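You operate a simulated robot arm through the tools that you are given. There is no shell and no other tool. Be economical: measure what you need, move in short steps, check, and stop when the job is done.

You are at the controls of a simulated two-armed robot. One attempt, no reset.

TASK
Take the grey fuse and leave it on the yellow guard. Put the blue nozzle on the top of the upper wooden shelf. Switch the small green switch on. Put the black cartridge on the top of the test bench away in the inside of the deep blue tray. Pick up the tall purple cartridge with one hand, pass it to the other hand and put it on the top of the black mat. Fetch the white puck and set it on the second shelf from the bottom of the blue rack. The order is free. Set down upright: grey fuse, blue nozzle, black cartridge.

It is judged by the outcome, as a careful person would: the job done as asked, and still so three seconds after it is handed in. It fails if anything else is knocked over, pushed out of place, dropped, spilled or broken.

THE ROBOT
Two 7-joint arms with two-finger parallel grippers on one trunk, on a base that drives. Base frame: it is fixed to the floor where the robot stands at the start and does not move with it; the origin is under the middle of the robot, x ahead of it, y to its left, z up; the surface under the hand at the start is at about z = 853. Readings come in mm, degrees, newtons and seconds.
The left shoulder is at the start at [66, 174, 1209], the right one opposite. With the tool pointing down near the work surface each hand reaches from about 220 to 700 mm from the robot's upright axis, wherever it stands, measured 20 degrees to its own side. Places, roughly: black cartridge [500, 250, 1000]; blue nozzle (3x3x5 cm) [600, 2800, 900]; grey fuse (4x4x8 cm) [500, 100, 900]; inside of the deep blue tray (30x16 cm) [540, 3600, 200]; second shelf of the blue rack [-3600, -1200, 1100]; small green switch [400, 2200, 900]; tall purple cartridge [750, -500, 1000]; top of the black mat [500, 100, 900]; top of the upper wooden shelf (17x77 cm) [-960, 700, 1160]; white puck (4x4x2 cm) [700, -1100, 900]; yellow guard (6x5x3 cm) [400, -100, 900]. Payload 3.6 kg a hand.
The tool frame of a hand sits at the grasp point between the pads (the TCP): z along the fingers, y along the line on which they close. The tips reach 30 mm beyond it. The gripper opens to 110 mm. The fingers are 20 mm wide and 10 mm thick; the gripper's body (48 by 112 mm) begins 55 mm behind the TCP.
Orientation is told as [roll, pitch, yaw] about the base's x, y, z axes, in that order, counted from this pose: with the fingers straight down and closing along the base's y, the tool's x points along the base's -x, its y along +y and its z along -z.

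THE INTERFACE
- The arms move only by the tool arm_command. It takes "left_increments", "right_increments" or both (then of equal length, played together; a hand with none holds still); each is a list of rows, each a list of 7 numbers: the shift along the tool's x, y, z in cm, then the turn, a rotation vector about the tool's x, y, z in degrees, then the closure, from 0 (fully open) to 1 (shut). In form: [[x, y, z, wx, wy, wz, jaw], ...]. A call has 1 to 8 rows; each row shifts and turns the commanded pose from where the row before left it, along the tool's axes as they then stand. A row lasts 0.2 s, in which the tool goes at most 50 mm and 8.6 degrees; a call with a longer step from one row to the next is refused whole, and so is a gripper value outside its range. Where a pose cannot be reached the arm comes as near as it can. A force on the tool above 40 N (or 10 N above the force at the start of the call, whichever is more), or a blocked arm, ends the call early, and 0.2 s more pass. The fingers move at their own pace (about 153 mm/s each) and stop on an object; they squeeze with about 36 N. The grip force told is the motor's: it shows also when the fingers shut on nothing. Time passes only in rows, and 0.2 s behind the last, so rows that do not move let the fingers close. The reply holds the time, the measured pose of the TCP, the force on the tool along the base axes, the opening and the grip force, in the units named above and with some noise, with the torque about the TCP (base axes, N m) and any sound that the robot's microphone picked up.
- Cameras (640 x 400 px; columns grow to the right, rows downward): "scene" is now at [144.4, -8.8, 1362.4]; the picture's right is [-0.13, -0.99, 0.00], its down [-0.75, 0.10, -0.65] and it looks along [0.65, -0.08, -0.76] (base axes); focal length 266 px, centre (320, 200). "left" rides on the left gripper at [72, -17, -103] in its tool frame; the picture's right is [0.23, 0.97, 0.00], its down [-0.76, 0.18, -0.62] and it looks along [-0.61, 0.14, 0.78] (tool axes); focal length 222 px, centre (320, 200). "right" rides on the right gripper at [72, 17, -103] in its tool frame; the picture's right is [-0.23, 0.97, 0.00], its down [-0.76, -0.18, -0.62] and it looks along [-0.61, -0.14, 0.78] (tool axes); focal length 222 px, centre (320, 200).
- get_image(camera): a new picture of that camera. No time passes.
- raise_lower(by): slides the trunk up (or, below 0, down) by that many mm; the arms and the scene camera ride with it, the base frame stays. It gives what a move gives, with no picture.
- drive_base(legs): drives the robot by 1 to 6 legs, each [ahead, left, turn to the left] in mm, mm and degrees, along the robot's own axes; the way and the turn of a leg run together, so that a leg with both is an arc; at most 1500 mm and 180 degrees a leg. The arms and the cameras ride along, it lands a little off, and it stops where it bumps. It gives what a move gives.
- turn_head(pan, tilt): turns the head with the scene camera to pan (to the left, within 86 degrees either way) and tilt (down, from -29 to 69), counted from straight ahead of the robot. It gives what a move gives.
- point_at(camera, pixels): for up to 12 pixels [column, row] of the newest picture of that camera ("zoom" is the newest enlarged one), the place [x, y, z] in the base frame of the surface seen there, good to about 2 mm. No time passes.
- zoom(camera, box): a new picture of the part [left, top, right, bottom] of that camera's present view, enlarged. No time passes.
- sign_off(): hands the job in; it is judged then, once.

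Keep the steps short. Do not move on a guess: measure, check each grasp and each placing, and mend mistakes. In all there are 124 turns and 136 pictures (those below and enlarged ones count). Leave the grippers open and the arms clear of the work at the hand-in unless told otherwise, and finish with a single line.

The tools are called after ">>>" as name(argument=value, ...) on one line, values as JSON. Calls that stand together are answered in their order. arm_command: Moves the arms, as the interface text tells. Its arguments: {"type":"object","properties":{"left_increments":{"type":"array","items":{"type":"array","items":{"type":"number"}}},"right_increments":{"type":"array","items":{"type":"array","items":{"type":"number"}}}},"required":[]} The other tools are called the same way: raise_lower (by) slides the trunk up or down; drive_base (legs) drives the base; turn_head (pan, tilt) turns the head that bears the scene camera; get_image (camera) takes a picture; point_at (camera, pixels) gives the place of the surface under pixels of a picture; zoom (camera, box) takes an enlarged picture of a part of a camera's view; sign_off () hands the job in.

At the start:

```text
time_s: 0.0
left_ee_pos: [391.2, 132.6, 1121.5]
left_tcp_rot: [0.0, 0.0, 0.1]
left_wrist_force: [0.9, 0.2, 0.4]
left_wrist_torque: [-0.01, 0.0, 0.01]
left_finger_gap: 109.7
left_grasp_force: 0.1
right_ee_pos: [386.1, -145.7, 1130.3]
right_tcp_rot: [-0.1, 0.1, 0.0]
right_wrist_force: [0.0, 0.2, 0.4]
right_wrist_torque: [-0.02, 0.0, 0.0]
right_finger_gap: 109.8
right_grasp_force: 0.1
trunk travel left (down, up): [-325.0, 438.0]
robot x, y, heading: [-1.9, 1.9, -0.0]
head pan, tilt: [-7.2, 49.4]
```

scene: 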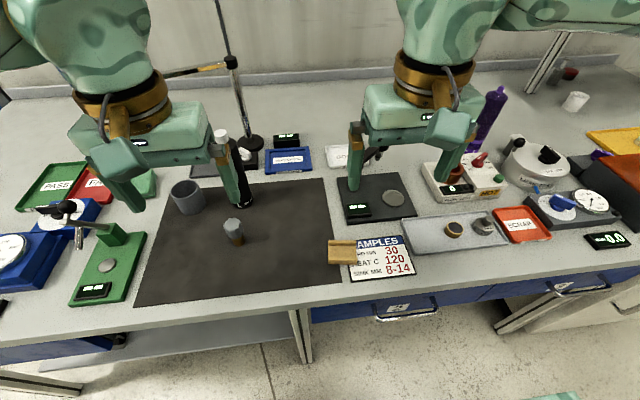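
right: 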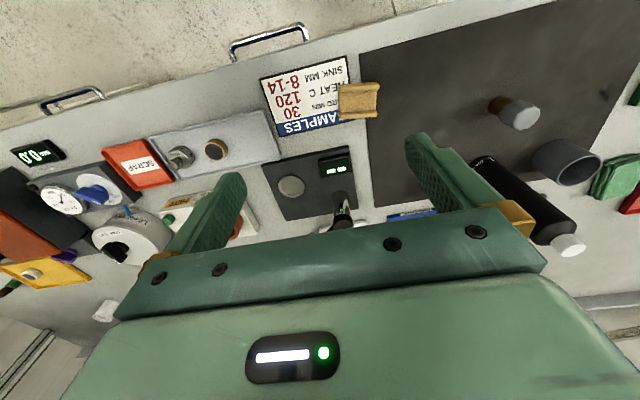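
left: 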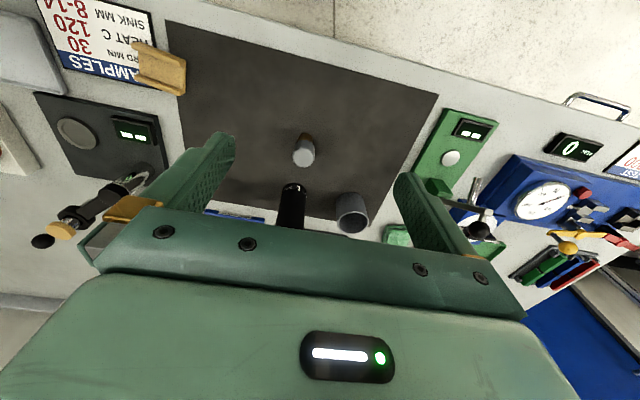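

I see the grey fuse near (234,231), the yellow guard near (341,252), the black cartridge near (240,170) and the purple one near (492,115). I measure these first.

>>> point_at(camera="scene", pixels=[[232, 222], [236, 240], [340, 242], [342, 258], [330, 250], [354, 252], [221, 134], [247, 200], [498, 92], [485, 140], [280, 230], [160, 280]])

>>> zoom(camera="scene", box=[160, 120, 380, 300])

>>> zoom(camera="left", box=[100, 20, 400, 240])

```text
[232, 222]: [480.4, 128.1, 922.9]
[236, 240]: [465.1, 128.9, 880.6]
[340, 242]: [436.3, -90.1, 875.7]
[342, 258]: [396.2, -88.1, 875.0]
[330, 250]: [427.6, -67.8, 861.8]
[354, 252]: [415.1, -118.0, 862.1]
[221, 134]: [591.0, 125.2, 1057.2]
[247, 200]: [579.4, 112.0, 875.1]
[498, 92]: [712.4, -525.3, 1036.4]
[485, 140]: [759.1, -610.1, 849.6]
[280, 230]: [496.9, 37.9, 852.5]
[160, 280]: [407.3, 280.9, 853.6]
```

```text
2.22 times, centred on (270, 210) of scene
```

zoom: 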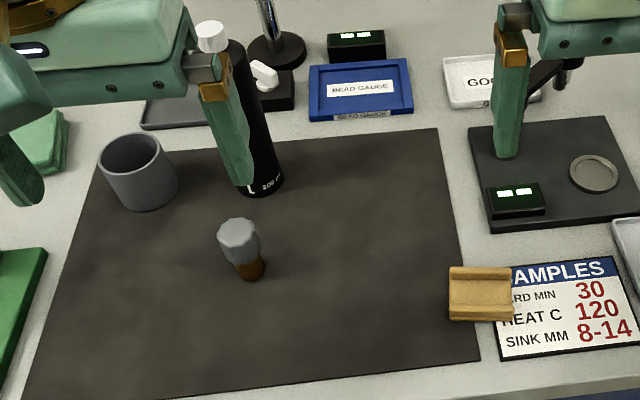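

```text
1.82 times, centred on (250, 130) of left
```

zoom: 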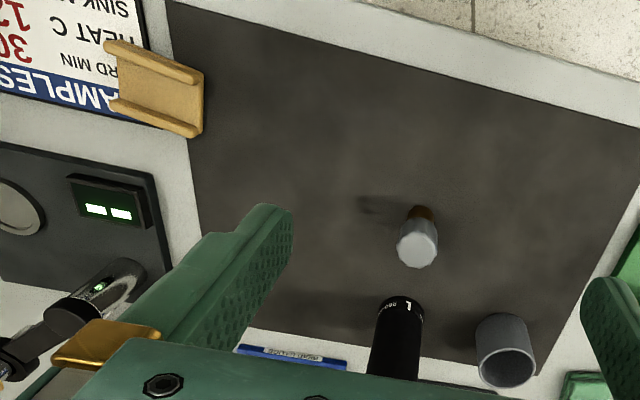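

The fuse stands upright with a grey head and a brown foot. I measure its top face and the guard's channel more finely in close-ups.

>>> zoom(camera="left", box=[270, 115, 340, 175])

>>> point_at(camera="left", pixels=[[303, 156], [296, 156], [311, 157], [303, 162], [303, 151], [303, 138], [140, 50], [160, 80], [180, 62], [140, 75], [165, 65], [150, 62]])

>>> zoom(camera="scene", box=[310, 225, 370, 275])

```text
6.67 times, centred on (305, 145) of left
```

zoom: 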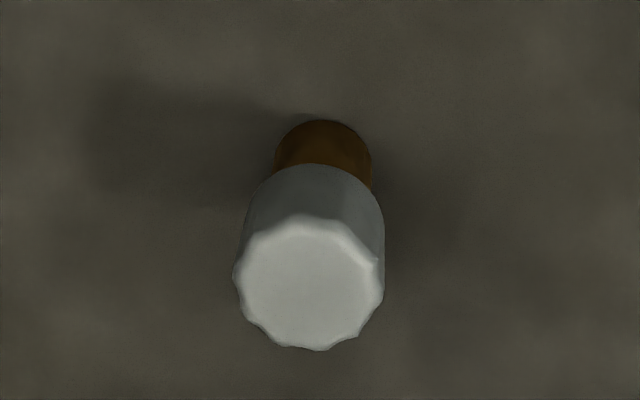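

```text
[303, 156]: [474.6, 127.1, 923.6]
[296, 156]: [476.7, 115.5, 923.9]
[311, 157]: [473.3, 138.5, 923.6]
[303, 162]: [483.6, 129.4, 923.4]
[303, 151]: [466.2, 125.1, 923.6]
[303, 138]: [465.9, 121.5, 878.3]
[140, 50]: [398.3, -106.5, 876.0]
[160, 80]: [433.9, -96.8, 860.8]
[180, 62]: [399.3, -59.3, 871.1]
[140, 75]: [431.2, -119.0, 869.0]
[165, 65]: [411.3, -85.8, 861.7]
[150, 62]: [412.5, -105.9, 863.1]
```

```text
8.00 times, centred on (340, 250) of scene
```

zoom: 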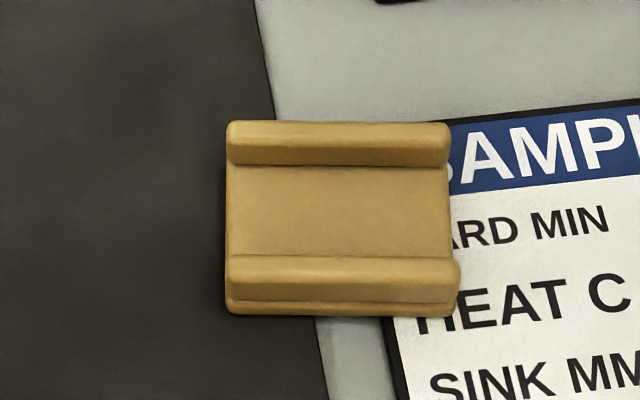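

>>> point_at(camera="zoom", pixels=[[340, 126], [340, 145], [340, 160], [340, 170], [340, 210], [340, 245], [340, 258], [340, 275], [234, 215], [446, 215], [340, 295]])

>>> zoom(camera="scene", box=[204, 205, 264, 255])

```text
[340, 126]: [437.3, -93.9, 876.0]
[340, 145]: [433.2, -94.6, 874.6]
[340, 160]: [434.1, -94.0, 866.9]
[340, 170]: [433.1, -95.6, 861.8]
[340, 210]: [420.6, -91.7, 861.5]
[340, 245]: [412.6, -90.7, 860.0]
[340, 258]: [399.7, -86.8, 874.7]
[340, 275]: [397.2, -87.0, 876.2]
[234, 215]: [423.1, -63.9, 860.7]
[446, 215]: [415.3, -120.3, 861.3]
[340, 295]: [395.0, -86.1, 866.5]
```

```text
8.00 times, centred on (234, 230) of scene
```

zoom: 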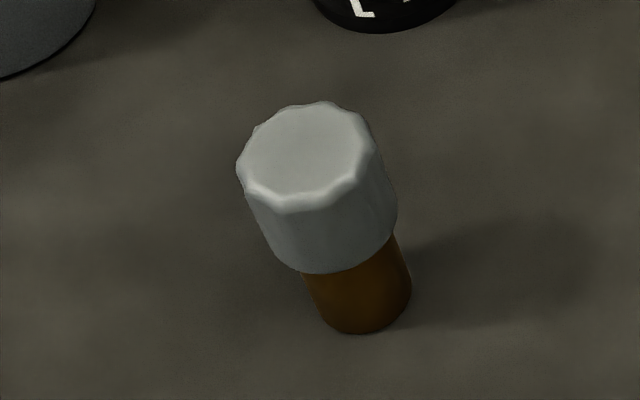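

Fuse axis is about (475,127), top z 923.6; the guard's channel runs from x≈404 to 432, floor 861, centre (418,-92), turned about 7°. I bring the left hand over the fuse and part of the way down.

>>> arm_command(left_increments=[[-4.2, -0.28, 0, 0, 0, 0, 0], [-4.2, -0.28, 0, 0, 0, 0, 0], [0, 0, 4.5, 0, 0, 0, 0.3], [0, 0, 4.5, 0, 0, 0, 0.3], [0, 0, 4.5, 0, 0, 0, 0.3], [0, 0, 4.0, 0, 0, 0, 0.3]])

>>> get_image(camera="left")

```text
time_s: 1.4
left_ee_pos: [473.8, 128.1, 947.5]
left_tcp_rot: [0.0, 0.0, 0.1]
left_wrist_force: [0.1, 0.9, 0.8]
left_wrist_torque: [-0.03, -0.03, -0.02]
left_finger_gap: 77.2
left_grasp_force: 0.2
right_ee_pos: [385.6, -145.4, 1130.1]
right_tcp_rot: [0.1, 0.0, 0.0]
right_wrist_force: [-0.3, 0.1, -0.1]
right_wrist_torque: [-0.01, 0.03, -0.04]
right_finger_gap: 110.1
right_grasp_force: 0.0
trunk travel left (down, up): [-325.0, 438.0]
robot x, y, heading: [-1.1, 1.6, -0.2]
head pan, tilt: [-7.2, 49.4]
```

```text
127 pictures are left
```

left: 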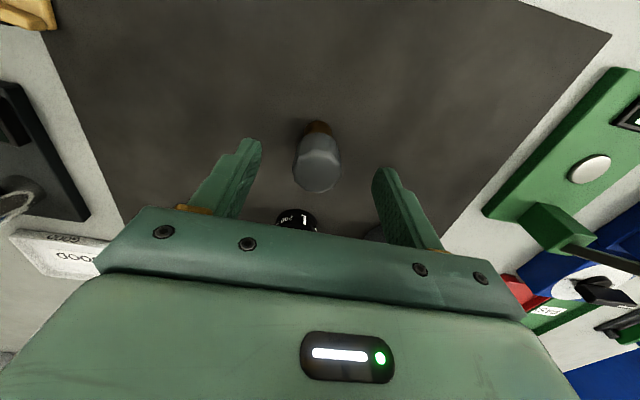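

The fuse sits between the fingers. I lower to z≈905 and close, while the right hand moves away to the right.

>>> arm_command(left_increments=[[0, 0, 2.2, 0, 0, 0, 0.3], [0, 0, 2.1, 0, 0, 0, 0.3], [0, 0, 0, 0, 0, 0, 1], [0, 0, 0, 0, 0, 0, 1], [0, 0, 0, 0, 0, 0, 1], [0, 0, -3.0, 0, 0, 0, 1], [0, 0, -3, 0, 0, 0, 1]], right_increments=[[0, -4.5, 0, 0, 0, 0, 0], [0, -4.5, 0, 0, 0, 0, 0], [0, -4.5, 0, 0, 0, 0, 0], [0, -4.5, 0, 0, 0, 0, 0], [0, -4.5, 0, 0, 0, 0, 0], [0, 0, 0, 0, 0, 0, 0], [0, 0, 0, 0, 0, 0, 0]])

>>> get_image(camera="left")

>>> get_image(camera="scene")

```text
time_s: 3.0
left_ee_pos: [473.2, 127.6, 965.1]
left_tcp_rot: [-0.1, 0.1, 0.0]
left_wrist_force: [0.2, 0.1, -0.9]
left_wrist_torque: [-0.04, -0.01, 0.01]
left_finger_gap: 32.8
left_grasp_force: 36.1
right_ee_pos: [386.0, -357.7, 1124.7]
right_tcp_rot: [0.0, -0.1, -0.1]
right_wrist_force: [-0.1, 0.4, 0.0]
right_wrist_torque: [0.01, 0.0, -0.02]
right_finger_gap: 109.9
right_grasp_force: 0.1
right hand out of reach, approached as far as the arm can: row 5
trunk travel left (down, up): [-325.0, 438.0]
robot x, y, heading: [0.6, 0.7, -0.1]
head pan, tilt: [-7.2, 49.4]
```

```text
126 pictures are left
```

left: 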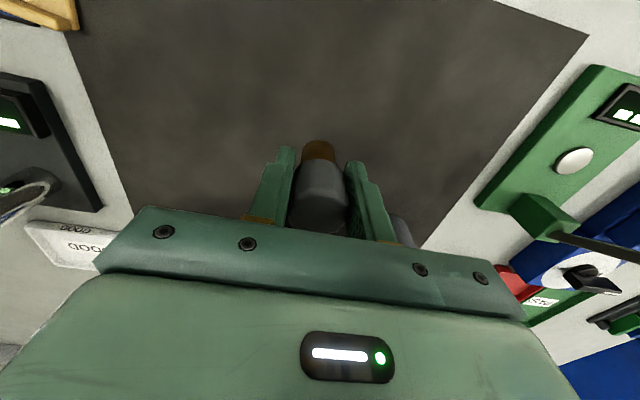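

```text
125 pictures are left
```

scene: 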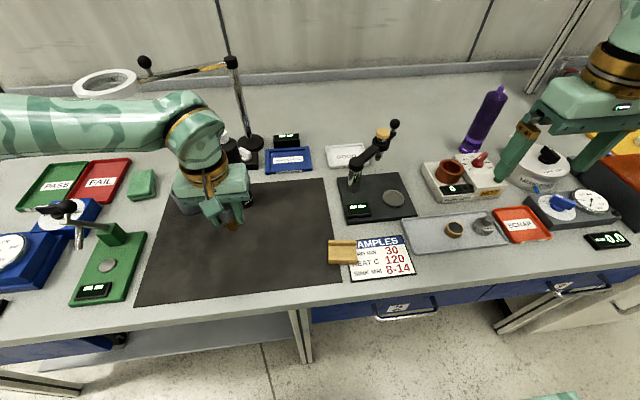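

Fuse held (gap 32.8). I carry it across to above the guard at (418,-92).

>>> arm_command(left_increments=[[1.1, -4.4, 0, 0, 0, 0, 1], [1.1, -4.4, 0, 0, 0, 0, 1], [1.1, -4.4, 0, 0, 0, 0, 1], [1.1, -4.4, 0, 0, 0, 0, 1], [1.1, -4.4, 0, 0, 0, 0, 1], [0, 0, 0, 0, 0, 0, 1]])

>>> get_image(camera="left")

>>> zoom(camera="scene", box=[280, 180, 400, 280])

```text
time_s: 4.4
left_ee_pos: [420.9, -90.6, 962.2]
left_tcp_rot: [0.1, -0.1, 0.1]
left_wrist_force: [-0.3, 0.1, -0.5]
left_wrist_torque: [-0.05, 0.01, 0.01]
left_finger_gap: 33.1
left_grasp_force: 36.0
right_ee_pos: [386.1, -357.7, 1125.5]
right_tcp_rot: [-0.1, -0.2, -0.2]
right_wrist_force: [-0.3, 1.2, 0.5]
right_wrist_torque: [0.02, 0.02, -0.01]
right_finger_gap: 109.9
right_grasp_force: 0.0
trunk travel left (down, up): [-325.0, 438.0]
robot x, y, heading: [2.3, -1.8, 0.2]
head pan, tilt: [-7.2, 49.4]
```

```text
124 pictures are left
```

left: 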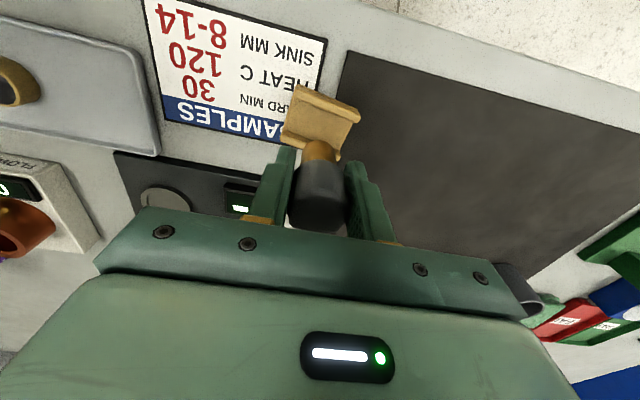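

```text
4.00 times, centred on (340, 230) of scene
```

zoom: 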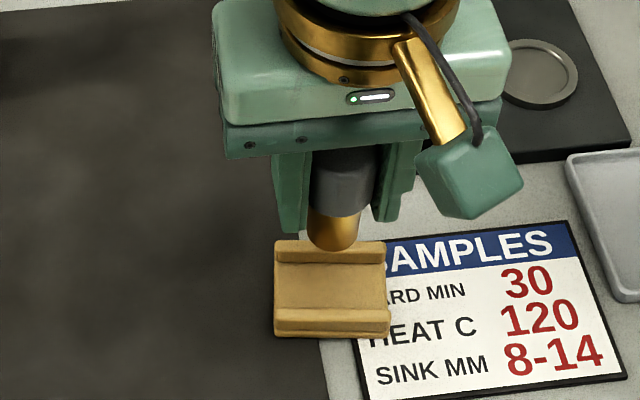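

I zoom in on the guard from the left hand's camera to centre on the channel precisely.

>>> zoom(camera="left", box=[270, 75, 370, 175])

>>> point_at(camera="left", pixels=[[328, 92], [326, 100], [324, 105], [323, 112], [322, 120], [321, 128], [320, 134], [295, 130], [291, 134], [288, 137], [340, 140], [338, 148]])

```text
4.00 times, centred on (320, 125) of left
```

zoom: 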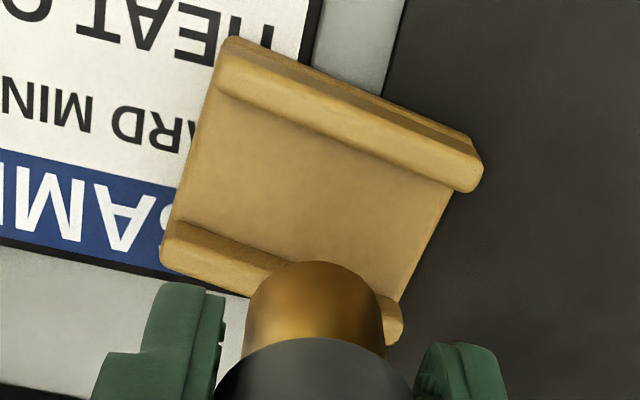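

```text
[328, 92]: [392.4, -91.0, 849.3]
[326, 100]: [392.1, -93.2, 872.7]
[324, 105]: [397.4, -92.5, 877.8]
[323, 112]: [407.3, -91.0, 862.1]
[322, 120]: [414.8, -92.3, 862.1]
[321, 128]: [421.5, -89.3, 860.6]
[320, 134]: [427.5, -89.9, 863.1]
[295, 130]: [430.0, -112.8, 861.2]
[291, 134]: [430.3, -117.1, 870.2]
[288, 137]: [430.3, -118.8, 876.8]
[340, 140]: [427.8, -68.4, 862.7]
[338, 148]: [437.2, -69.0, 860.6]
```

Channel centre confirmed at x≈418 for y=-92. I shift 4.4 mm nearer and lower in steps.

>>> arm_command(left_increments=[[0.44, -0.14, 0, 0, 0, 0, 1], [0, 0, 2, 0, 0, 0, 1], [0, 0, 1.6, 0, 0, 0, 1], [0, 0, 0.6, 0, 0, 0, 1], [0, 0, 0, 0, 0, 0, 1]])

>>> zoom(camera="left", box=[270, 75, 370, 175])

>>> zoom(camera="scene", box=[300, 200, 380, 270])

```text
time_s: 5.6
left_ee_pos: [413.6, -93.5, 922.4]
left_tcp_rot: [0.0, 0.1, 0.1]
left_wrist_force: [-0.6, 0.6, -0.4]
left_wrist_torque: [-0.01, 0.0, 0.0]
left_finger_gap: 32.5
left_grasp_force: 35.8
right_ee_pos: [384.2, -358.4, 1125.2]
right_tcp_rot: [-0.1, -0.1, -0.1]
right_wrist_force: [-0.1, 0.2, -0.9]
right_wrist_torque: [-0.01, 0.03, 0.0]
right_finger_gap: 109.9
right_grasp_force: 0.1
trunk travel left (down, up): [-325.0, 438.0]
robot x, y, heading: [2.4, -3.3, -0.1]
head pan, tilt: [-7.2, 49.4]
```

```text
4.00 times, centred on (320, 125) of left
```

zoom: 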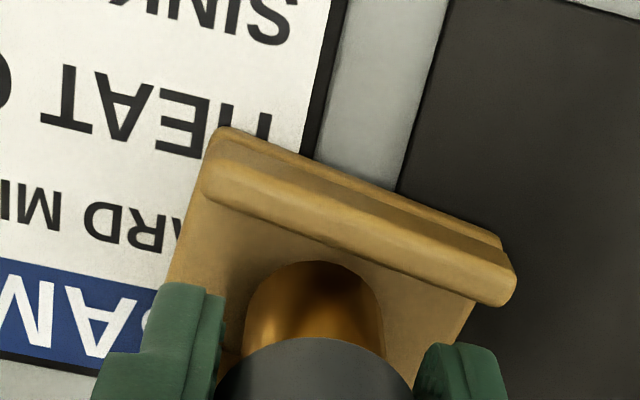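

```text
5.71 times, centred on (340, 235) of scene
```

zoom: 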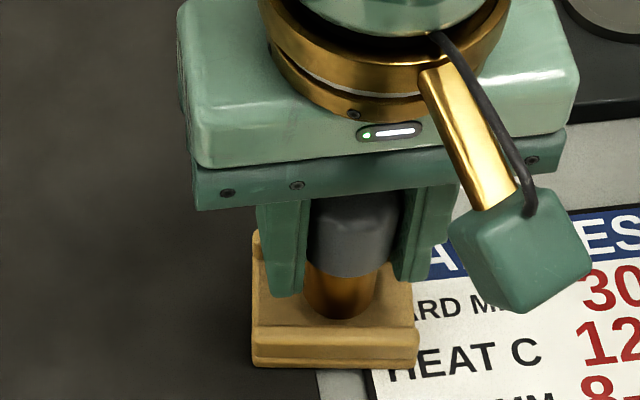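

The foot is just inside the channel. I correct 2.5 mm away from the near rim, then lower the last ~9 mm.

>>> arm_command(left_increments=[[-0.25, 0, 0, 0, 0, 0, 1], [0, 0, 0.4, 0, 0, 0, 1], [0, 0, 0.3, 0, 0, 0, 1], [0, 0, 0.15, 0, 0, 0, 1], [0, 0, 0, 0, 0, 0, 1]])

>>> zoom(camera="left", box=[270, 75, 370, 175])

>>> zoom(camera="scene", box=[300, 200, 380, 270])

```text
time_s: 6.8
left_ee_pos: [417.5, -93.7, 912.6]
left_tcp_rot: [0.0, 0.0, -0.1]
left_wrist_force: [-0.2, 0.1, 2.3]
left_wrist_torque: [0.03, -0.02, 0.02]
left_finger_gap: 32.8
left_grasp_force: 36.4
right_ee_pos: [383.7, -359.0, 1124.4]
right_tcp_rot: [-0.2, -0.1, -0.1]
right_wrist_force: [1.1, 0.2, 0.3]
right_wrist_torque: [-0.01, 0.0, 0.03]
right_finger_gap: 110.0
right_grasp_force: 0.0
trunk travel left (down, up): [-325.0, 438.0]
robot x, y, heading: [-0.7, 5.1, 0.1]
head pan, tilt: [-7.2, 49.4]
```

```text
4.00 times, centred on (320, 125) of left
```

zoom: 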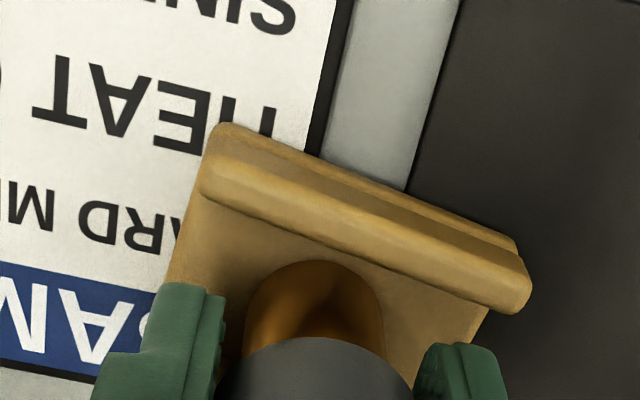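

```text
5.71 times, centred on (340, 235) of scene
```

zoom: 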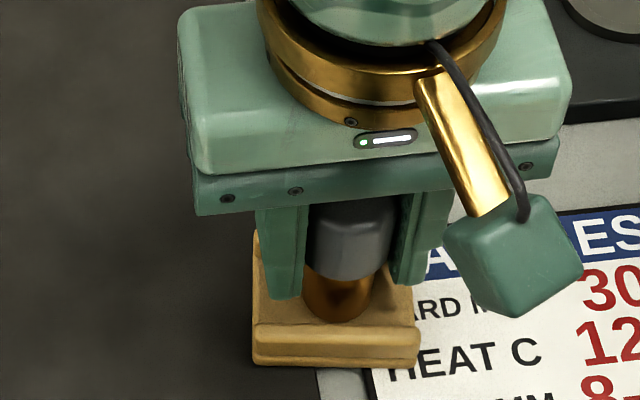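

Contact felt (2.3 N up at z 912.6). I open slightly and rise straight up.

>>> arm_command(left_increments=[[0, 0, 0, 0, 0, 0, 0.5], [0, 0, 0, 0, 0, 0, 0.5], [0, 0, -2, 0, 0, 0, 0.5], [0, 0, -4.5, 0, 0, 0, 0.5], [0, 0, -4.5, 0, 0, 0, 0.3], [0, 0, -4.5, 0, 0, 0, 0]])

>>> get_image(camera="left")

```text
time_s: 8.2
left_ee_pos: [416.8, -93.5, 1068.5]
left_tcp_rot: [0.1, 0.1, 0.0]
left_wrist_force: [0.5, -0.2, 0.0]
left_wrist_torque: [-0.02, -0.02, -0.03]
left_finger_gap: 110.0
left_grasp_force: 0.1
right_ee_pos: [383.4, -357.4, 1124.3]
right_tcp_rot: [-0.2, -0.2, -0.1]
right_wrist_force: [-0.2, 0.2, -0.1]
right_wrist_torque: [0.0, -0.03, -0.02]
right_finger_gap: 110.2
right_grasp_force: 0.0
trunk travel left (down, up): [-325.0, 438.0]
robot x, y, heading: [0.2, -2.6, 0.2]
head pan, tilt: [-7.2, 49.4]
```

```text
117 pictures are left
```

left: 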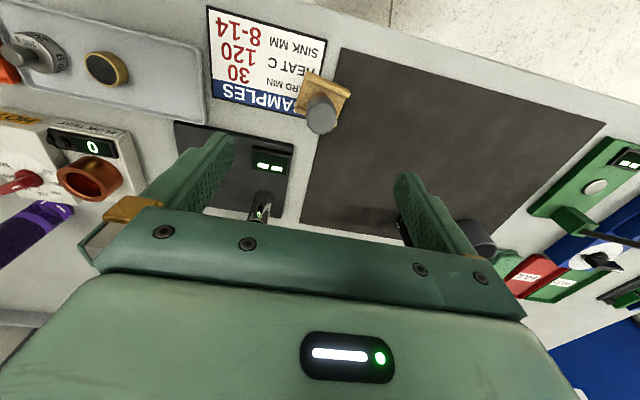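

The fuse stands on the guard. I move the left hand back over to its side, clear, and look at the purple cartridge.

>>> arm_command(left_increments=[[0, 2, -4, 0, 0, 0, 0], [0.5, 4.5, 0, 0, 0, 0, 0], [0.5, 4.5, 0, 0, 0, 0, 0], [0.5, 4.5, 0, 0, 0, 0, 0], [0.5, 4.5, 0, 0, 0, 0, 0], [0.5, 4.5, 0, 0, 0, 0, 0]])

>>> turn_head(pan=-25, tilt=38)

>>> get_image(camera="scene")

```text
time_s: 9.6
left_ee_pos: [390.4, 154.2, 1107.7]
left_tcp_rot: [0.0, 0.0, 0.0]
left_wrist_force: [1.0, 1.1, -0.7]
left_wrist_torque: [-0.02, 0.0, 0.0]
left_finger_gap: 110.1
left_grasp_force: 0.0
right_ee_pos: [384.1, -356.3, 1126.4]
right_tcp_rot: [-0.1, -0.1, -0.2]
right_wrist_force: [-0.9, -0.2, 0.8]
right_wrist_torque: [-0.03, -0.01, 0.03]
right_finger_gap: 110.0
right_grasp_force: 0.1
trunk travel left (down, up): [-325.0, 438.0]
robot x, y, heading: [-0.2, -0.3, 0.2]
head pan, tilt: [-7.2, 49.4]
```

```text
time_s: 10.4
left_ee_pos: [392.6, 153.3, 1108.8]
left_tcp_rot: [0.0, 0.0, -0.1]
left_wrist_force: [-1.5, -0.1, 0.1]
left_wrist_torque: [0.02, -0.01, -0.03]
left_finger_gap: 110.0
left_grasp_force: 0.1
right_ee_pos: [385.3, -358.4, 1124.4]
right_tcp_rot: [-0.1, -0.1, -0.2]
right_wrist_force: [0.0, 0.6, 1.5]
right_wrist_torque: [0.01, -0.06, 0.01]
right_finger_gap: 110.2
right_grasp_force: 0.0
trunk travel left (down, up): [-325.0, 438.0]
robot x, y, heading: [0.1, -3.9, -0.2]
head pan, tilt: [-25.0, 38.0]
```

```text
116 pictures are left
```

scene: 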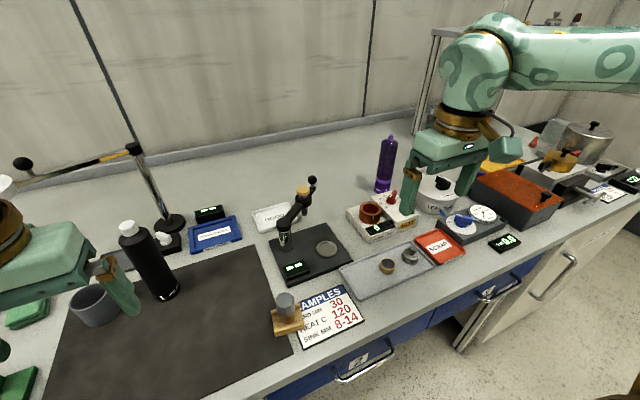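

>>> zoom(camera="scene", box=[340, 120, 460, 250])

>>> point_at(camera="scene", pixels=[[391, 137], [386, 148], [384, 170], [382, 188], [372, 212], [394, 199], [405, 222], [440, 205], [300, 190], [305, 185], [402, 190], [353, 222]])

>>> zoom(camera="scene", box=[200, 270, 400, 400])

```text
3.08 times, centred on (400, 185) of scene
```

zoom: 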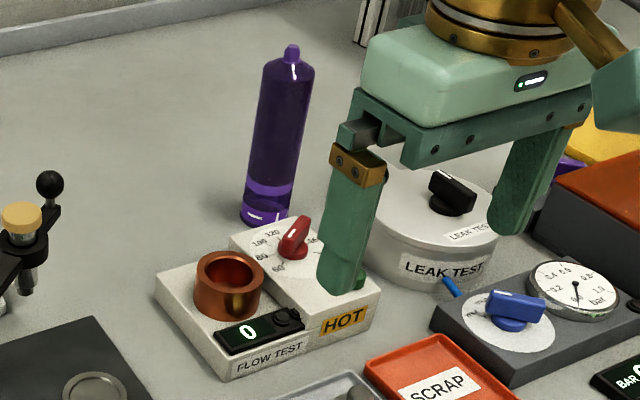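

```text
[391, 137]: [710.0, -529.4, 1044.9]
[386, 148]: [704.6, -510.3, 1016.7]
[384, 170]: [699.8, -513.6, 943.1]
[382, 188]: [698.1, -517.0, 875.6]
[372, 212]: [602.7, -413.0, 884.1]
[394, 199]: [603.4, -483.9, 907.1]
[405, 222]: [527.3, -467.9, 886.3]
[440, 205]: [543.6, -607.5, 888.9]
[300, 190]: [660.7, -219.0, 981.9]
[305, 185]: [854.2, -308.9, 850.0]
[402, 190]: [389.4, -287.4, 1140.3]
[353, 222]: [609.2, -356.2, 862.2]
```

```text
3.08 times, centred on (300, 335) of scene
```

zoom: 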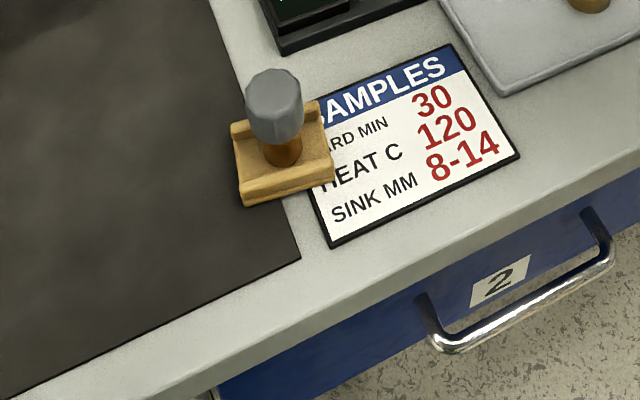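

The purple cartridge stands at about (712,-522), 853 to 1045 high. It is far back on the bench, so I check the bench edge and floor clearance ahead of the robot.

>>> turn_head(pan=-40, tilt=62)

>>> get_image(camera="scene")

>>> point_at(camera="scene", pixels=[[100, 200], [200, 200], [300, 200], [320, 260], [250, 260], [150, 260], [320, 320], [200, 320], [100, 320], [300, 380], [200, 380], [420, 300]])

```text
time_s: 11.3
left_ee_pos: [392.7, 151.4, 1109.1]
left_tcp_rot: [0.0, 0.0, -0.1]
left_wrist_force: [-0.2, -0.1, 0.1]
left_wrist_torque: [0.0, 0.0, 0.02]
left_finger_gap: 110.0
left_grasp_force: 0.1
right_ee_pos: [385.4, -358.4, 1126.0]
right_tcp_rot: [-0.2, -0.1, -0.2]
right_wrist_force: [0.1, 0.3, -0.4]
right_wrist_torque: [0.0, 0.0, 0.0]
right_finger_gap: 110.0
right_grasp_force: 0.1
trunk travel left (down, up): [-325.0, 438.0]
robot x, y, heading: [-1.3, 1.5, -0.1]
head pan, tilt: [-40.0, 62.0]
```

```text
113 pictures are left
```

scene: 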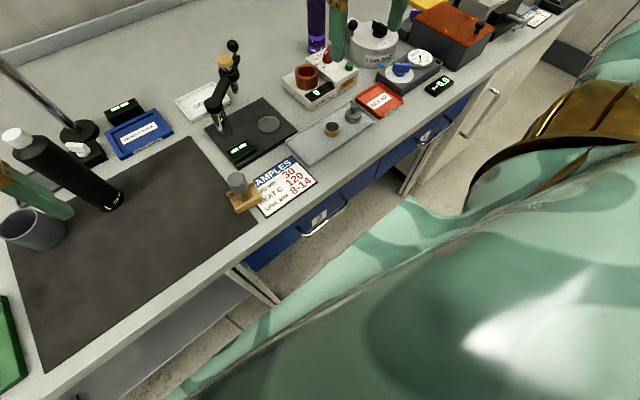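

```text
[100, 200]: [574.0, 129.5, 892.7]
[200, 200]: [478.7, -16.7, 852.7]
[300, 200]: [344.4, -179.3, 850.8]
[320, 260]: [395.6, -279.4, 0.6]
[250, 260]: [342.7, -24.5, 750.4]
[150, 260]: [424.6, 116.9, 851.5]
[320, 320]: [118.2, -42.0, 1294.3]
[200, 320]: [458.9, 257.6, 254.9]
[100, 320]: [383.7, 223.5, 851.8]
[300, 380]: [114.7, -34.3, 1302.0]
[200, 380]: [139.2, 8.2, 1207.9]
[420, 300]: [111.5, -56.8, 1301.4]
```

The bench edge is at x≈335. I'll stay at this distance and use a tilted reach. I drive 330 mm to the right.

>>> drive_base(legs=[[0, -330, 0]])

>>> turn_head(pan=-15, tilt=35)

>>> get_image(camera="scene")

```text
time_s: 13.4
left_ee_pos: [391.7, -172.4, 1109.6]
left_tcp_rot: [0.0, 0.0, 0.0]
left_wrist_force: [0.6, -0.2, 0.3]
left_wrist_torque: [-0.03, -0.01, -0.01]
left_finger_gap: 110.0
left_grasp_force: 0.0
right_ee_pos: [384.9, -683.5, 1124.8]
right_tcp_rot: [0.0, -0.1, -0.1]
right_wrist_force: [-0.5, -0.6, -0.2]
right_wrist_torque: [0.0, 0.04, 0.0]
right_finger_gap: 109.8
right_grasp_force: 0.1
trunk travel left (down, up): [-325.0, 438.0]
robot x, y, heading: [1.7, -326.6, -0.1]
head pan, tilt: [-40.0, 62.0]
```

```text
time_s: 14.3
left_ee_pos: [392.7, -172.8, 1109.4]
left_tcp_rot: [0.0, 0.1, 0.0]
left_wrist_force: [-0.2, 0.3, 0.5]
left_wrist_torque: [-0.02, 0.02, -0.01]
left_finger_gap: 110.0
left_grasp_force: 0.2
right_ee_pos: [383.9, -683.2, 1125.4]
right_tcp_rot: [-0.1, -0.2, -0.2]
right_wrist_force: [0.2, 1.2, 0.3]
right_wrist_torque: [0.01, 0.0, 0.03]
right_finger_gap: 110.2
right_grasp_force: 0.0
trunk travel left (down, up): [-325.0, 438.0]
robot x, y, heading: [-0.2, -324.1, -0.2]
head pan, tilt: [-15.0, 35.0]
```

```text
112 pictures are left
```

scene: 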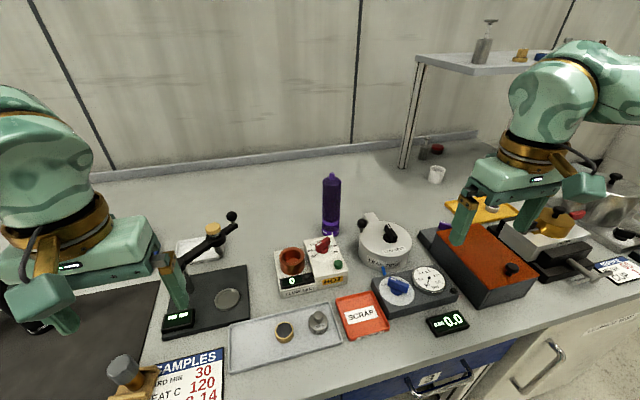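

>>> zoom(camera="scene", box=[300, 165, 370, 245])

>>> point_at(camera="zoom", pixels=[[290, 80], [335, 150], [350, 150], [365, 150], [270, 150], [255, 150], [300, 150], [300, 200], [300, 250], [300, 300], [290, 97]])

```text
5.00 times, centred on (335, 205) of scene
```

zoom: 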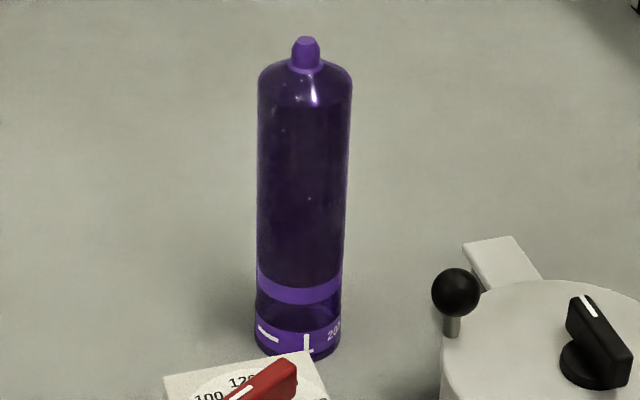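

```text
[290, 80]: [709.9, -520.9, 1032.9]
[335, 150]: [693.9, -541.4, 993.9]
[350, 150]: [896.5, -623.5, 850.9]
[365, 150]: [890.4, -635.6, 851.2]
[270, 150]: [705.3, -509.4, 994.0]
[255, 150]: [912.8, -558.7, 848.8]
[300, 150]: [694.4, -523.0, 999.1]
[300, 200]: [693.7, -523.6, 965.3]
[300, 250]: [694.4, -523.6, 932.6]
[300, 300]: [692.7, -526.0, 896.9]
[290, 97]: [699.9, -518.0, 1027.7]
```

Purple cartridge: diameter ≈46 mm, axis ≈(716,-525). I tilt the right hand 60° forward while bringing it level with the cartridge, high up.

>>> arm_command(right_increments=[[-2, 2.24, 0, 0, -8.57, 0, 0], [-1.98, 2.24, 0.3, 0, -8.57, 0, 0], [-1.91, 2.24, 0.59, 0, -8.57, 0, 0], [-1.8, 2.24, 0.87, 0, -8.57, 0, 0], [-1.65, 2.24, 1.13, 0, -8.57, 0, 0], [-1.47, 2.24, 1.36, 0, -8.57, 0, 0], [-1.25, 2.24, 1.56, 0, -8.57, 0, 0]])

>>> get_image(camera="right")

```text
time_s: 15.9
left_ee_pos: [391.8, -168.6, 1108.1]
left_tcp_rot: [-0.2, 0.0, 0.0]
left_wrist_force: [-1.5, 1.1, -0.5]
left_wrist_torque: [-0.07, 0.02, -0.01]
left_finger_gap: 109.8
left_grasp_force: 0.0
right_ee_pos: [521.2, -512.4, 1123.5]
right_tcp_rot: [0.4, -58.7, 1.0]
right_wrist_force: [0.1, 1.4, 0.0]
right_wrist_torque: [0.01, -0.02, -0.02]
right_finger_gap: 110.0
right_grasp_force: 0.1
right hand out of reach, approached as far as the arm can: row 7
trunk travel left (down, up): [-325.0, 438.0]
robot x, y, heading: [-0.3, -325.8, 0.1]
head pan, tilt: [-15.0, 35.0]
```

```text
110 pictures are left
```

right: 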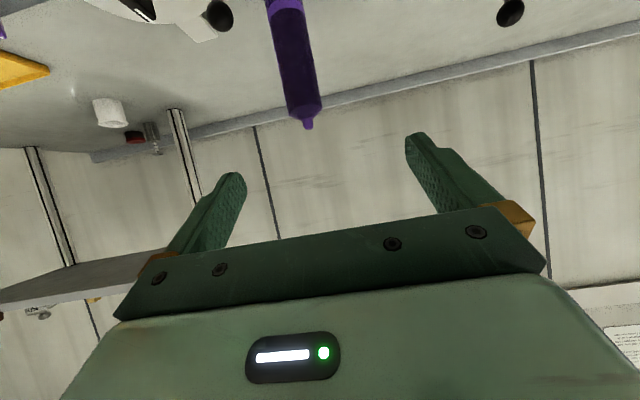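

Nearly level (pitch -58.7). I move forward and down to just in front of the cartridge, about x 581, z 985.

>>> arm_command(right_increments=[[2.185, -0.33, 3.06, 0, 0, 0, 0], [2.185, -0.33, 3.06, 0, 0, 0, 0], [2.185, -0.33, 3.06, 0, 0, 0, 0], [2.185, -0.33, 3.06, 0, 0, 0, 0], [0, 0, 0, 0, 0, 0, 0]])

>>> get_image(camera="right")

>>> get_image(camera="scene")

```text
time_s: 17.1
left_ee_pos: [392.1, -172.0, 1109.7]
left_tcp_rot: [0.0, 0.0, 0.0]
left_wrist_force: [-0.3, 0.4, 0.4]
left_wrist_torque: [-0.02, -0.05, -0.01]
left_finger_gap: 110.1
left_grasp_force: 0.1
right_ee_pos: [600.0, -499.5, 1064.4]
right_tcp_rot: [-1.8, -58.1, 1.2]
right_wrist_force: [-0.5, 0.4, 0.3]
right_wrist_torque: [-0.02, 0.02, -0.02]
right_finger_gap: 109.9
right_grasp_force: 0.0
right hand out of reach, approached as far as the arm can: row 1, 2, 3, 4
trunk travel left (down, up): [-325.0, 438.0]
robot x, y, heading: [0.5, -327.4, -0.3]
head pan, tilt: [-15.0, 35.0]
```

```text
109 pictures are left
```

right: 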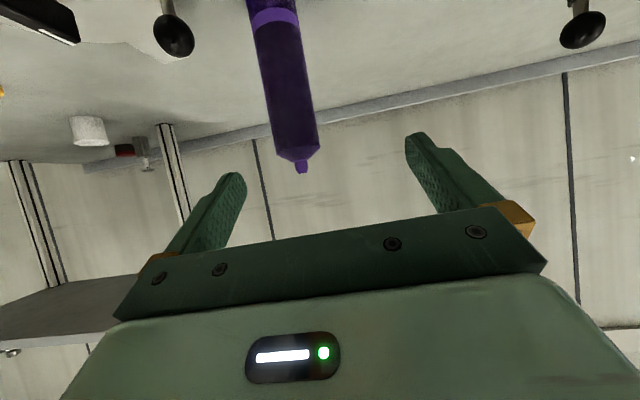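

```text
108 pictures are left
```

scene: 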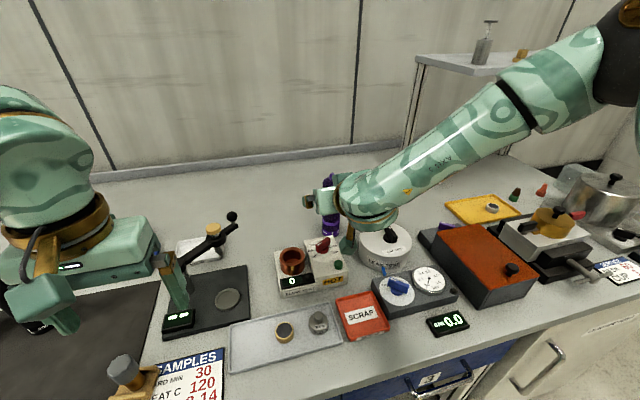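

The arm reported limits and is at (600,-499,1064). I send a still row to learn whether it settles there before going on.

>>> arm_command(right_increments=[[0, 0, 0, 0, 0, 0, 0], [0.86, 0, 0.51, 0, 0, 0, 0], [0.86, 0, 0.51, 0, 0, 0, 0]])

```text
time_s: 17.9
left_ee_pos: [391.1, -171.4, 1110.0]
left_tcp_rot: [0.1, 0.1, 0.0]
left_wrist_force: [-0.5, -0.7, 0.4]
left_wrist_torque: [-0.02, 0.01, 0.01]
left_finger_gap: 109.9
left_grasp_force: 0.1
right_ee_pos: [598.8, -499.7, 1063.4]
right_tcp_rot: [-1.8, -58.0, 1.2]
right_wrist_force: [0.1, 0.3, -0.2]
right_wrist_torque: [-0.01, -0.03, 0.0]
right_finger_gap: 110.0
right_grasp_force: 0.1
right hand out of reach, approached as far as the arm can: row 2, 3
trunk travel left (down, up): [-325.0, 438.0]
robot x, y, heading: [3.7, -326.8, 0.0]
head pan, tilt: [-15.0, 35.0]
```

The tilted hand can't go lower from this trunk height. I lower the trunk 80 mm, which brings the hand to z≈984; nothing lies beneath either hand at that level.

>>> raise_lower(by=-80)

>>> arm_command(right_increments=[[-0.5, -1.25, 0.86, 0, 0, 0, 0], [-0.5, -1.25, 0.86, 0, 0, 0, 0]])

>>> get_image(camera="right")

```text
time_s: 19.1
left_ee_pos: [391.5, -172.2, 1030.0]
left_tcp_rot: [-0.1, -0.1, 0.1]
left_wrist_force: [-1.0, -0.6, 0.7]
left_wrist_torque: [0.0, 0.01, -0.02]
left_finger_gap: 110.2
left_grasp_force: 0.0
right_ee_pos: [612.0, -499.6, 943.8]
right_tcp_rot: [-1.7, -53.8, 1.0]
right_wrist_force: [-0.3, -0.1, 0.2]
right_wrist_torque: [0.02, -0.01, -0.02]
right_finger_gap: 109.9
right_grasp_force: 0.1
trunk travel left (down, up): [-245.0, 518.0]
robot x, y, heading: [1.8, -324.7, 0.1]
head pan, tilt: [-15.0, 35.0]
```

```text
time_s: 19.9
left_ee_pos: [387.6, -169.6, 1030.9]
left_tcp_rot: [-0.1, -0.2, 0.1]
left_wrist_force: [-0.9, -0.5, 0.2]
left_wrist_torque: [0.0, -0.01, -0.02]
left_finger_gap: 110.0
left_grasp_force: 0.0
right_ee_pos: [625.0, -515.5, 942.1]
right_tcp_rot: [-1.1, -53.3, 1.5]
right_wrist_force: [-19.4, 15.4, 10.7]
right_wrist_torque: [-0.74, -0.08, -1.21]
right_finger_gap: 102.2
right_grasp_force: 0.2
trunk travel left (down, up): [-245.0, 518.0]
robot x, y, heading: [-3.6, -325.0, 0.3]
head pan, tilt: [-15.0, 35.0]
stopped in row 2 (right hand): the force on the tool passed its limit at 43 N (the readings are from after the stop); the commanded pose is now the measured one
```

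```text
107 pictures are left
```

right: 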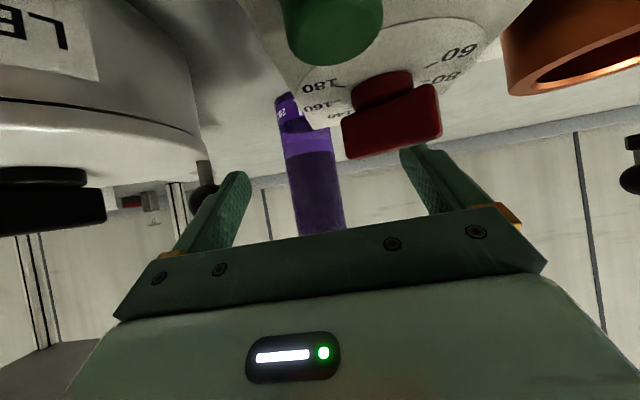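

The hand went lower than planned and one finger touched something, likely the leak tester's ball lever. I back away straight and rise.

>>> arm_command(right_increments=[[0.6, 0.7, -0.8, 0, 0, 0, 0], [0.6, 0.3, -0.8, 0, 0, 0, 0], [-1.6, 0, -1.2, 0, 0, 0, 0], [-2.4, 0, -1.8, 0, 0, 0, 0]])

>>> get_image(camera="scene")

>>> get_image(camera="right")

```text
time_s: 20.9
left_ee_pos: [390.9, -170.6, 1029.6]
left_tcp_rot: [0.0, 0.0, 0.1]
left_wrist_force: [-0.6, 0.2, 0.4]
left_wrist_torque: [0.0, 0.0, -0.05]
left_finger_gap: 110.1
left_grasp_force: 0.1
right_ee_pos: [606.1, -510.4, 988.6]
right_tcp_rot: [-1.2, -53.2, 1.2]
right_wrist_force: [0.1, -0.5, 0.4]
right_wrist_torque: [-0.01, 0.02, -0.03]
right_finger_gap: 110.1
right_grasp_force: 0.1
trunk travel left (down, up): [-245.0, 518.0]
robot x, y, heading: [-5.9, -322.1, -0.0]
head pan, tilt: [-15.0, 35.0]
```

```text
106 pictures are left
```

scene: 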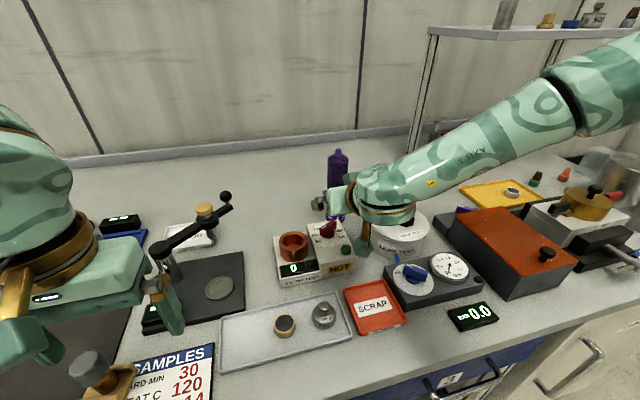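

```text
105 pictures are left
```

right: 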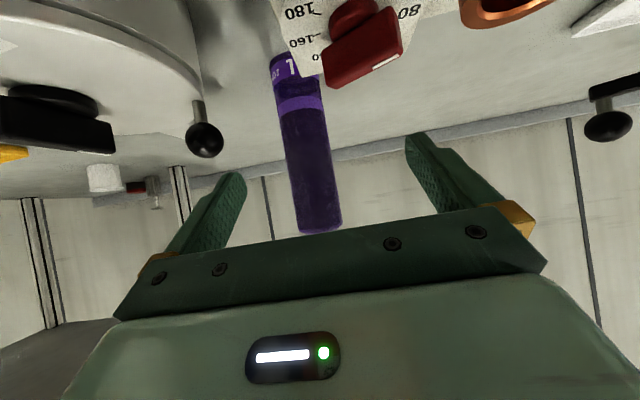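

I measure the ball lever and the cartridge from the right-hand camera.

>>> point_at(camera="right", pixels=[[205, 140], [198, 110], [365, 40], [355, 15], [310, 180], [290, 180], [328, 180], [318, 215], [295, 100], [285, 75], [40, 115]])

```text
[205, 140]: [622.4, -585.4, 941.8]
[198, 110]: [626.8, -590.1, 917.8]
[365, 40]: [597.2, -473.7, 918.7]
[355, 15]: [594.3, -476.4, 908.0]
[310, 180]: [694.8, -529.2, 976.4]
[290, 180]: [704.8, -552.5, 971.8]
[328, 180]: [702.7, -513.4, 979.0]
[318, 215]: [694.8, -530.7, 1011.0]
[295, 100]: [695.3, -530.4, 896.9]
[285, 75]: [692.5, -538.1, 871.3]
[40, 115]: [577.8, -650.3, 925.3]
```

Ball is at (625,-588,943), so the fingers must pass above 955. I align at z≈995 with jaws part-closed, then advance halfway.

>>> arm_command(right_increments=[[-0.5, -1.9, -0.4, 0, 0, 0, 0.3], [0, 0, 0, 0, 0, 0, 0.3], [-1.5, 0, 2.0, 0, 0, 0, 0.3], [-1.5, 0, 2.0, 0, 0, 0, 0.3]])

>>> get_image(camera="right")

```text
time_s: 21.9
left_ee_pos: [392.6, -171.3, 1028.4]
left_tcp_rot: [0.0, 0.1, 0.0]
left_wrist_force: [-0.3, -0.5, 0.5]
left_wrist_torque: [-0.01, 0.01, 0.01]
left_finger_gap: 109.9
left_grasp_force: 0.1
right_ee_pos: [658.3, -529.0, 994.2]
right_tcp_rot: [-1.3, -53.1, 1.2]
right_wrist_force: [0.9, -0.1, 0.4]
right_wrist_torque: [0.02, -0.01, -0.05]
right_finger_gap: 77.0
right_grasp_force: 0.0
trunk travel left (down, up): [-245.0, 518.0]
robot x, y, heading: [-1.1, -321.8, 0.0]
head pan, tilt: [-15.0, 35.0]
```

```text
104 pictures are left
```

right: 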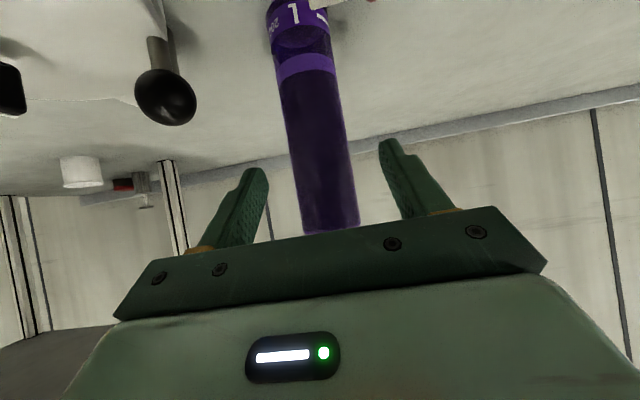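

Centred between the fingers. I advance the remaining ~59 mm and close.

>>> arm_command(right_increments=[[-1.2, 0, 1.6, 0, 0, 0, 0.3], [-1.2, 0, 1.6, 0, 0, 0, 0.3], [-1.1, 0, 1.5, 0, 0, 0, 0.3], [0, 0, 0, 0, 0, 0, 1], [0, 0, 0, 0, 0, 0, 1], [0, 0, 0, 0, 0, 0, 1]])

>>> get_image(camera="right")

```text
time_s: 23.2
left_ee_pos: [392.6, -171.0, 1028.5]
left_tcp_rot: [0.0, 0.1, 0.1]
left_wrist_force: [0.4, -0.2, -0.2]
left_wrist_torque: [-0.01, 0.01, 0.01]
left_finger_gap: 110.1
left_grasp_force: 0.1
right_ee_pos: [716.5, -528.2, 995.9]
right_tcp_rot: [-1.1, -53.1, 1.2]
right_wrist_force: [0.5, -0.1, 0.4]
right_wrist_torque: [-0.08, -0.06, -0.03]
right_finger_gap: 49.4
right_grasp_force: 36.0
trunk travel left (down, up): [-245.0, 518.0]
robot x, y, heading: [-2.4, -323.2, 0.2]
head pan, tilt: [-15.0, 35.0]
```

```text
103 pictures are left
```

right: 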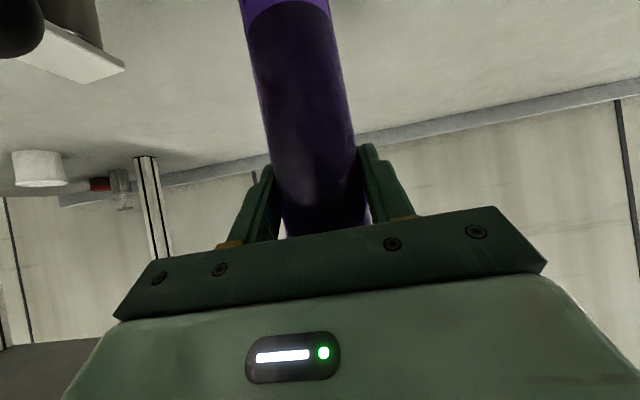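

Gripped (gap 49.4). I lift with the trunk by 130 mm.

>>> raise_lower(by=130)

>>> get_image(camera="scene")

```text
time_s: 24.8
left_ee_pos: [392.8, -172.3, 1157.8]
left_tcp_rot: [0.0, 0.1, 0.0]
left_wrist_force: [-0.5, -0.2, -0.5]
left_wrist_torque: [-0.02, 0.02, -0.02]
left_finger_gap: 110.2
left_grasp_force: 0.1
right_ee_pos: [718.2, -529.3, 1122.5]
right_tcp_rot: [-1.3, -53.0, 1.1]
right_wrist_force: [0.1, 0.2, -3.0]
right_wrist_torque: [-0.01, -0.01, 0.02]
right_finger_gap: 49.2
right_grasp_force: 35.4
trunk travel left (down, up): [-375.0, 388.0]
robot x, y, heading: [0.5, -322.7, 0.1]
head pan, tilt: [-15.0, 35.0]
```

```text
102 pictures are left
```

scene: 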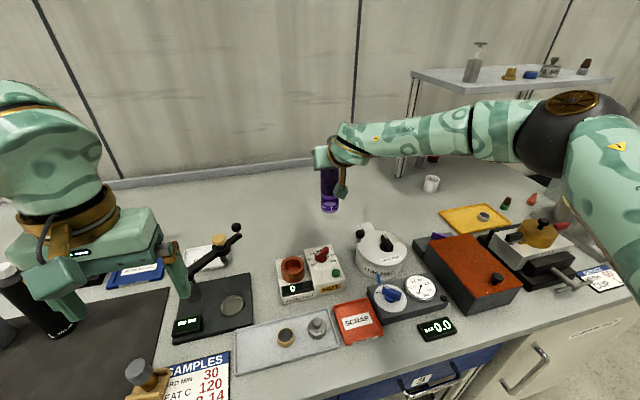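

Lifted cleanly. I pull the hand back toward the robot.

>>> arm_command(right_increments=[[2.4, 0, -3.2, 0, 0, 0, 1], [2.4, 0, -3.2, 0, 0, 0, 1], [2.4, 0, -3.2, 0, 0, 0, 1], [2.4, 0, -3.2, 0, 0, 0, 1], [2.4, 0, -3.2, 0, 0, 0, 1]])

>>> drive_base(legs=[[0, 320, 0]])

>>> turn_head(pan=-8, tilt=40)

>>> get_image(camera="scene")

```text
time_s: 26.0
left_ee_pos: [391.0, -170.3, 1159.4]
left_tcp_rot: [0.0, 0.0, 0.1]
left_wrist_force: [0.1, -0.3, -0.2]
left_wrist_torque: [-0.01, -0.01, -0.02]
left_finger_gap: 109.8
left_grasp_force: 0.1
right_ee_pos: [515.9, -527.7, 1124.0]
right_tcp_rot: [-1.4, -53.2, 1.2]
right_wrist_force: [-0.8, 0.2, -2.8]
right_wrist_torque: [-0.04, 0.02, -0.01]
right_finger_gap: 49.2
right_grasp_force: 36.0
trunk travel left (down, up): [-375.0, 388.0]
robot x, y, heading: [-1.2, -328.8, 0.1]
head pan, tilt: [-15.0, 35.0]
```

```text
time_s: 28.2
left_ee_pos: [394.3, 148.8, 1158.9]
left_tcp_rot: [-0.1, 0.1, -0.3]
left_wrist_force: [-0.9, 0.3, 0.3]
left_wrist_torque: [-0.03, 0.04, 0.0]
left_finger_gap: 110.1
left_grasp_force: 0.1
right_ee_pos: [516.8, -209.4, 1123.3]
right_tcp_rot: [-1.4, -53.1, 0.8]
right_wrist_force: [-0.9, -0.1, -2.8]
right_wrist_torque: [-0.03, -0.01, 0.0]
right_finger_gap: 49.1
right_grasp_force: 35.8
trunk travel left (down, up): [-375.0, 388.0]
robot x, y, heading: [3.2, 1.3, -0.1]
head pan, tilt: [-15.0, 35.0]
```

```text
time_s: 28.9
left_ee_pos: [394.2, 147.7, 1158.9]
left_tcp_rot: [0.0, 0.0, -0.3]
left_wrist_force: [1.0, -0.3, 0.0]
left_wrist_torque: [0.0, 0.0, -0.01]
left_finger_gap: 110.1
left_grasp_force: 0.1
right_ee_pos: [516.9, -209.5, 1123.4]
right_tcp_rot: [-1.3, -53.1, 0.8]
right_wrist_force: [-0.3, -0.2, -2.4]
right_wrist_torque: [0.0, 0.04, -0.02]
right_finger_gap: 49.1
right_grasp_force: 35.6
trunk travel left (down, up): [-375.0, 388.0]
robot x, y, heading: [0.9, -1.4, -0.3]
head pan, tilt: [-8.0, 40.0]
```

```text
101 pictures are left
```

scene: 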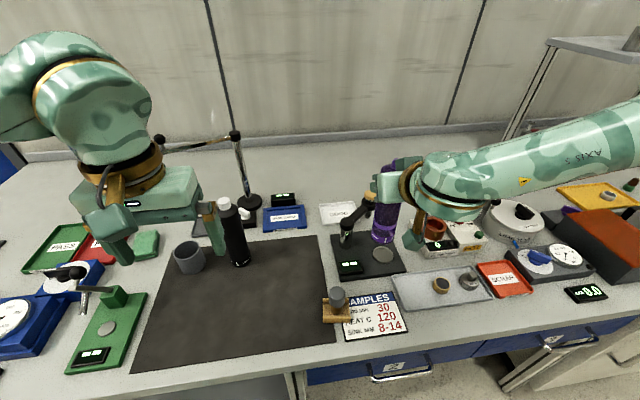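

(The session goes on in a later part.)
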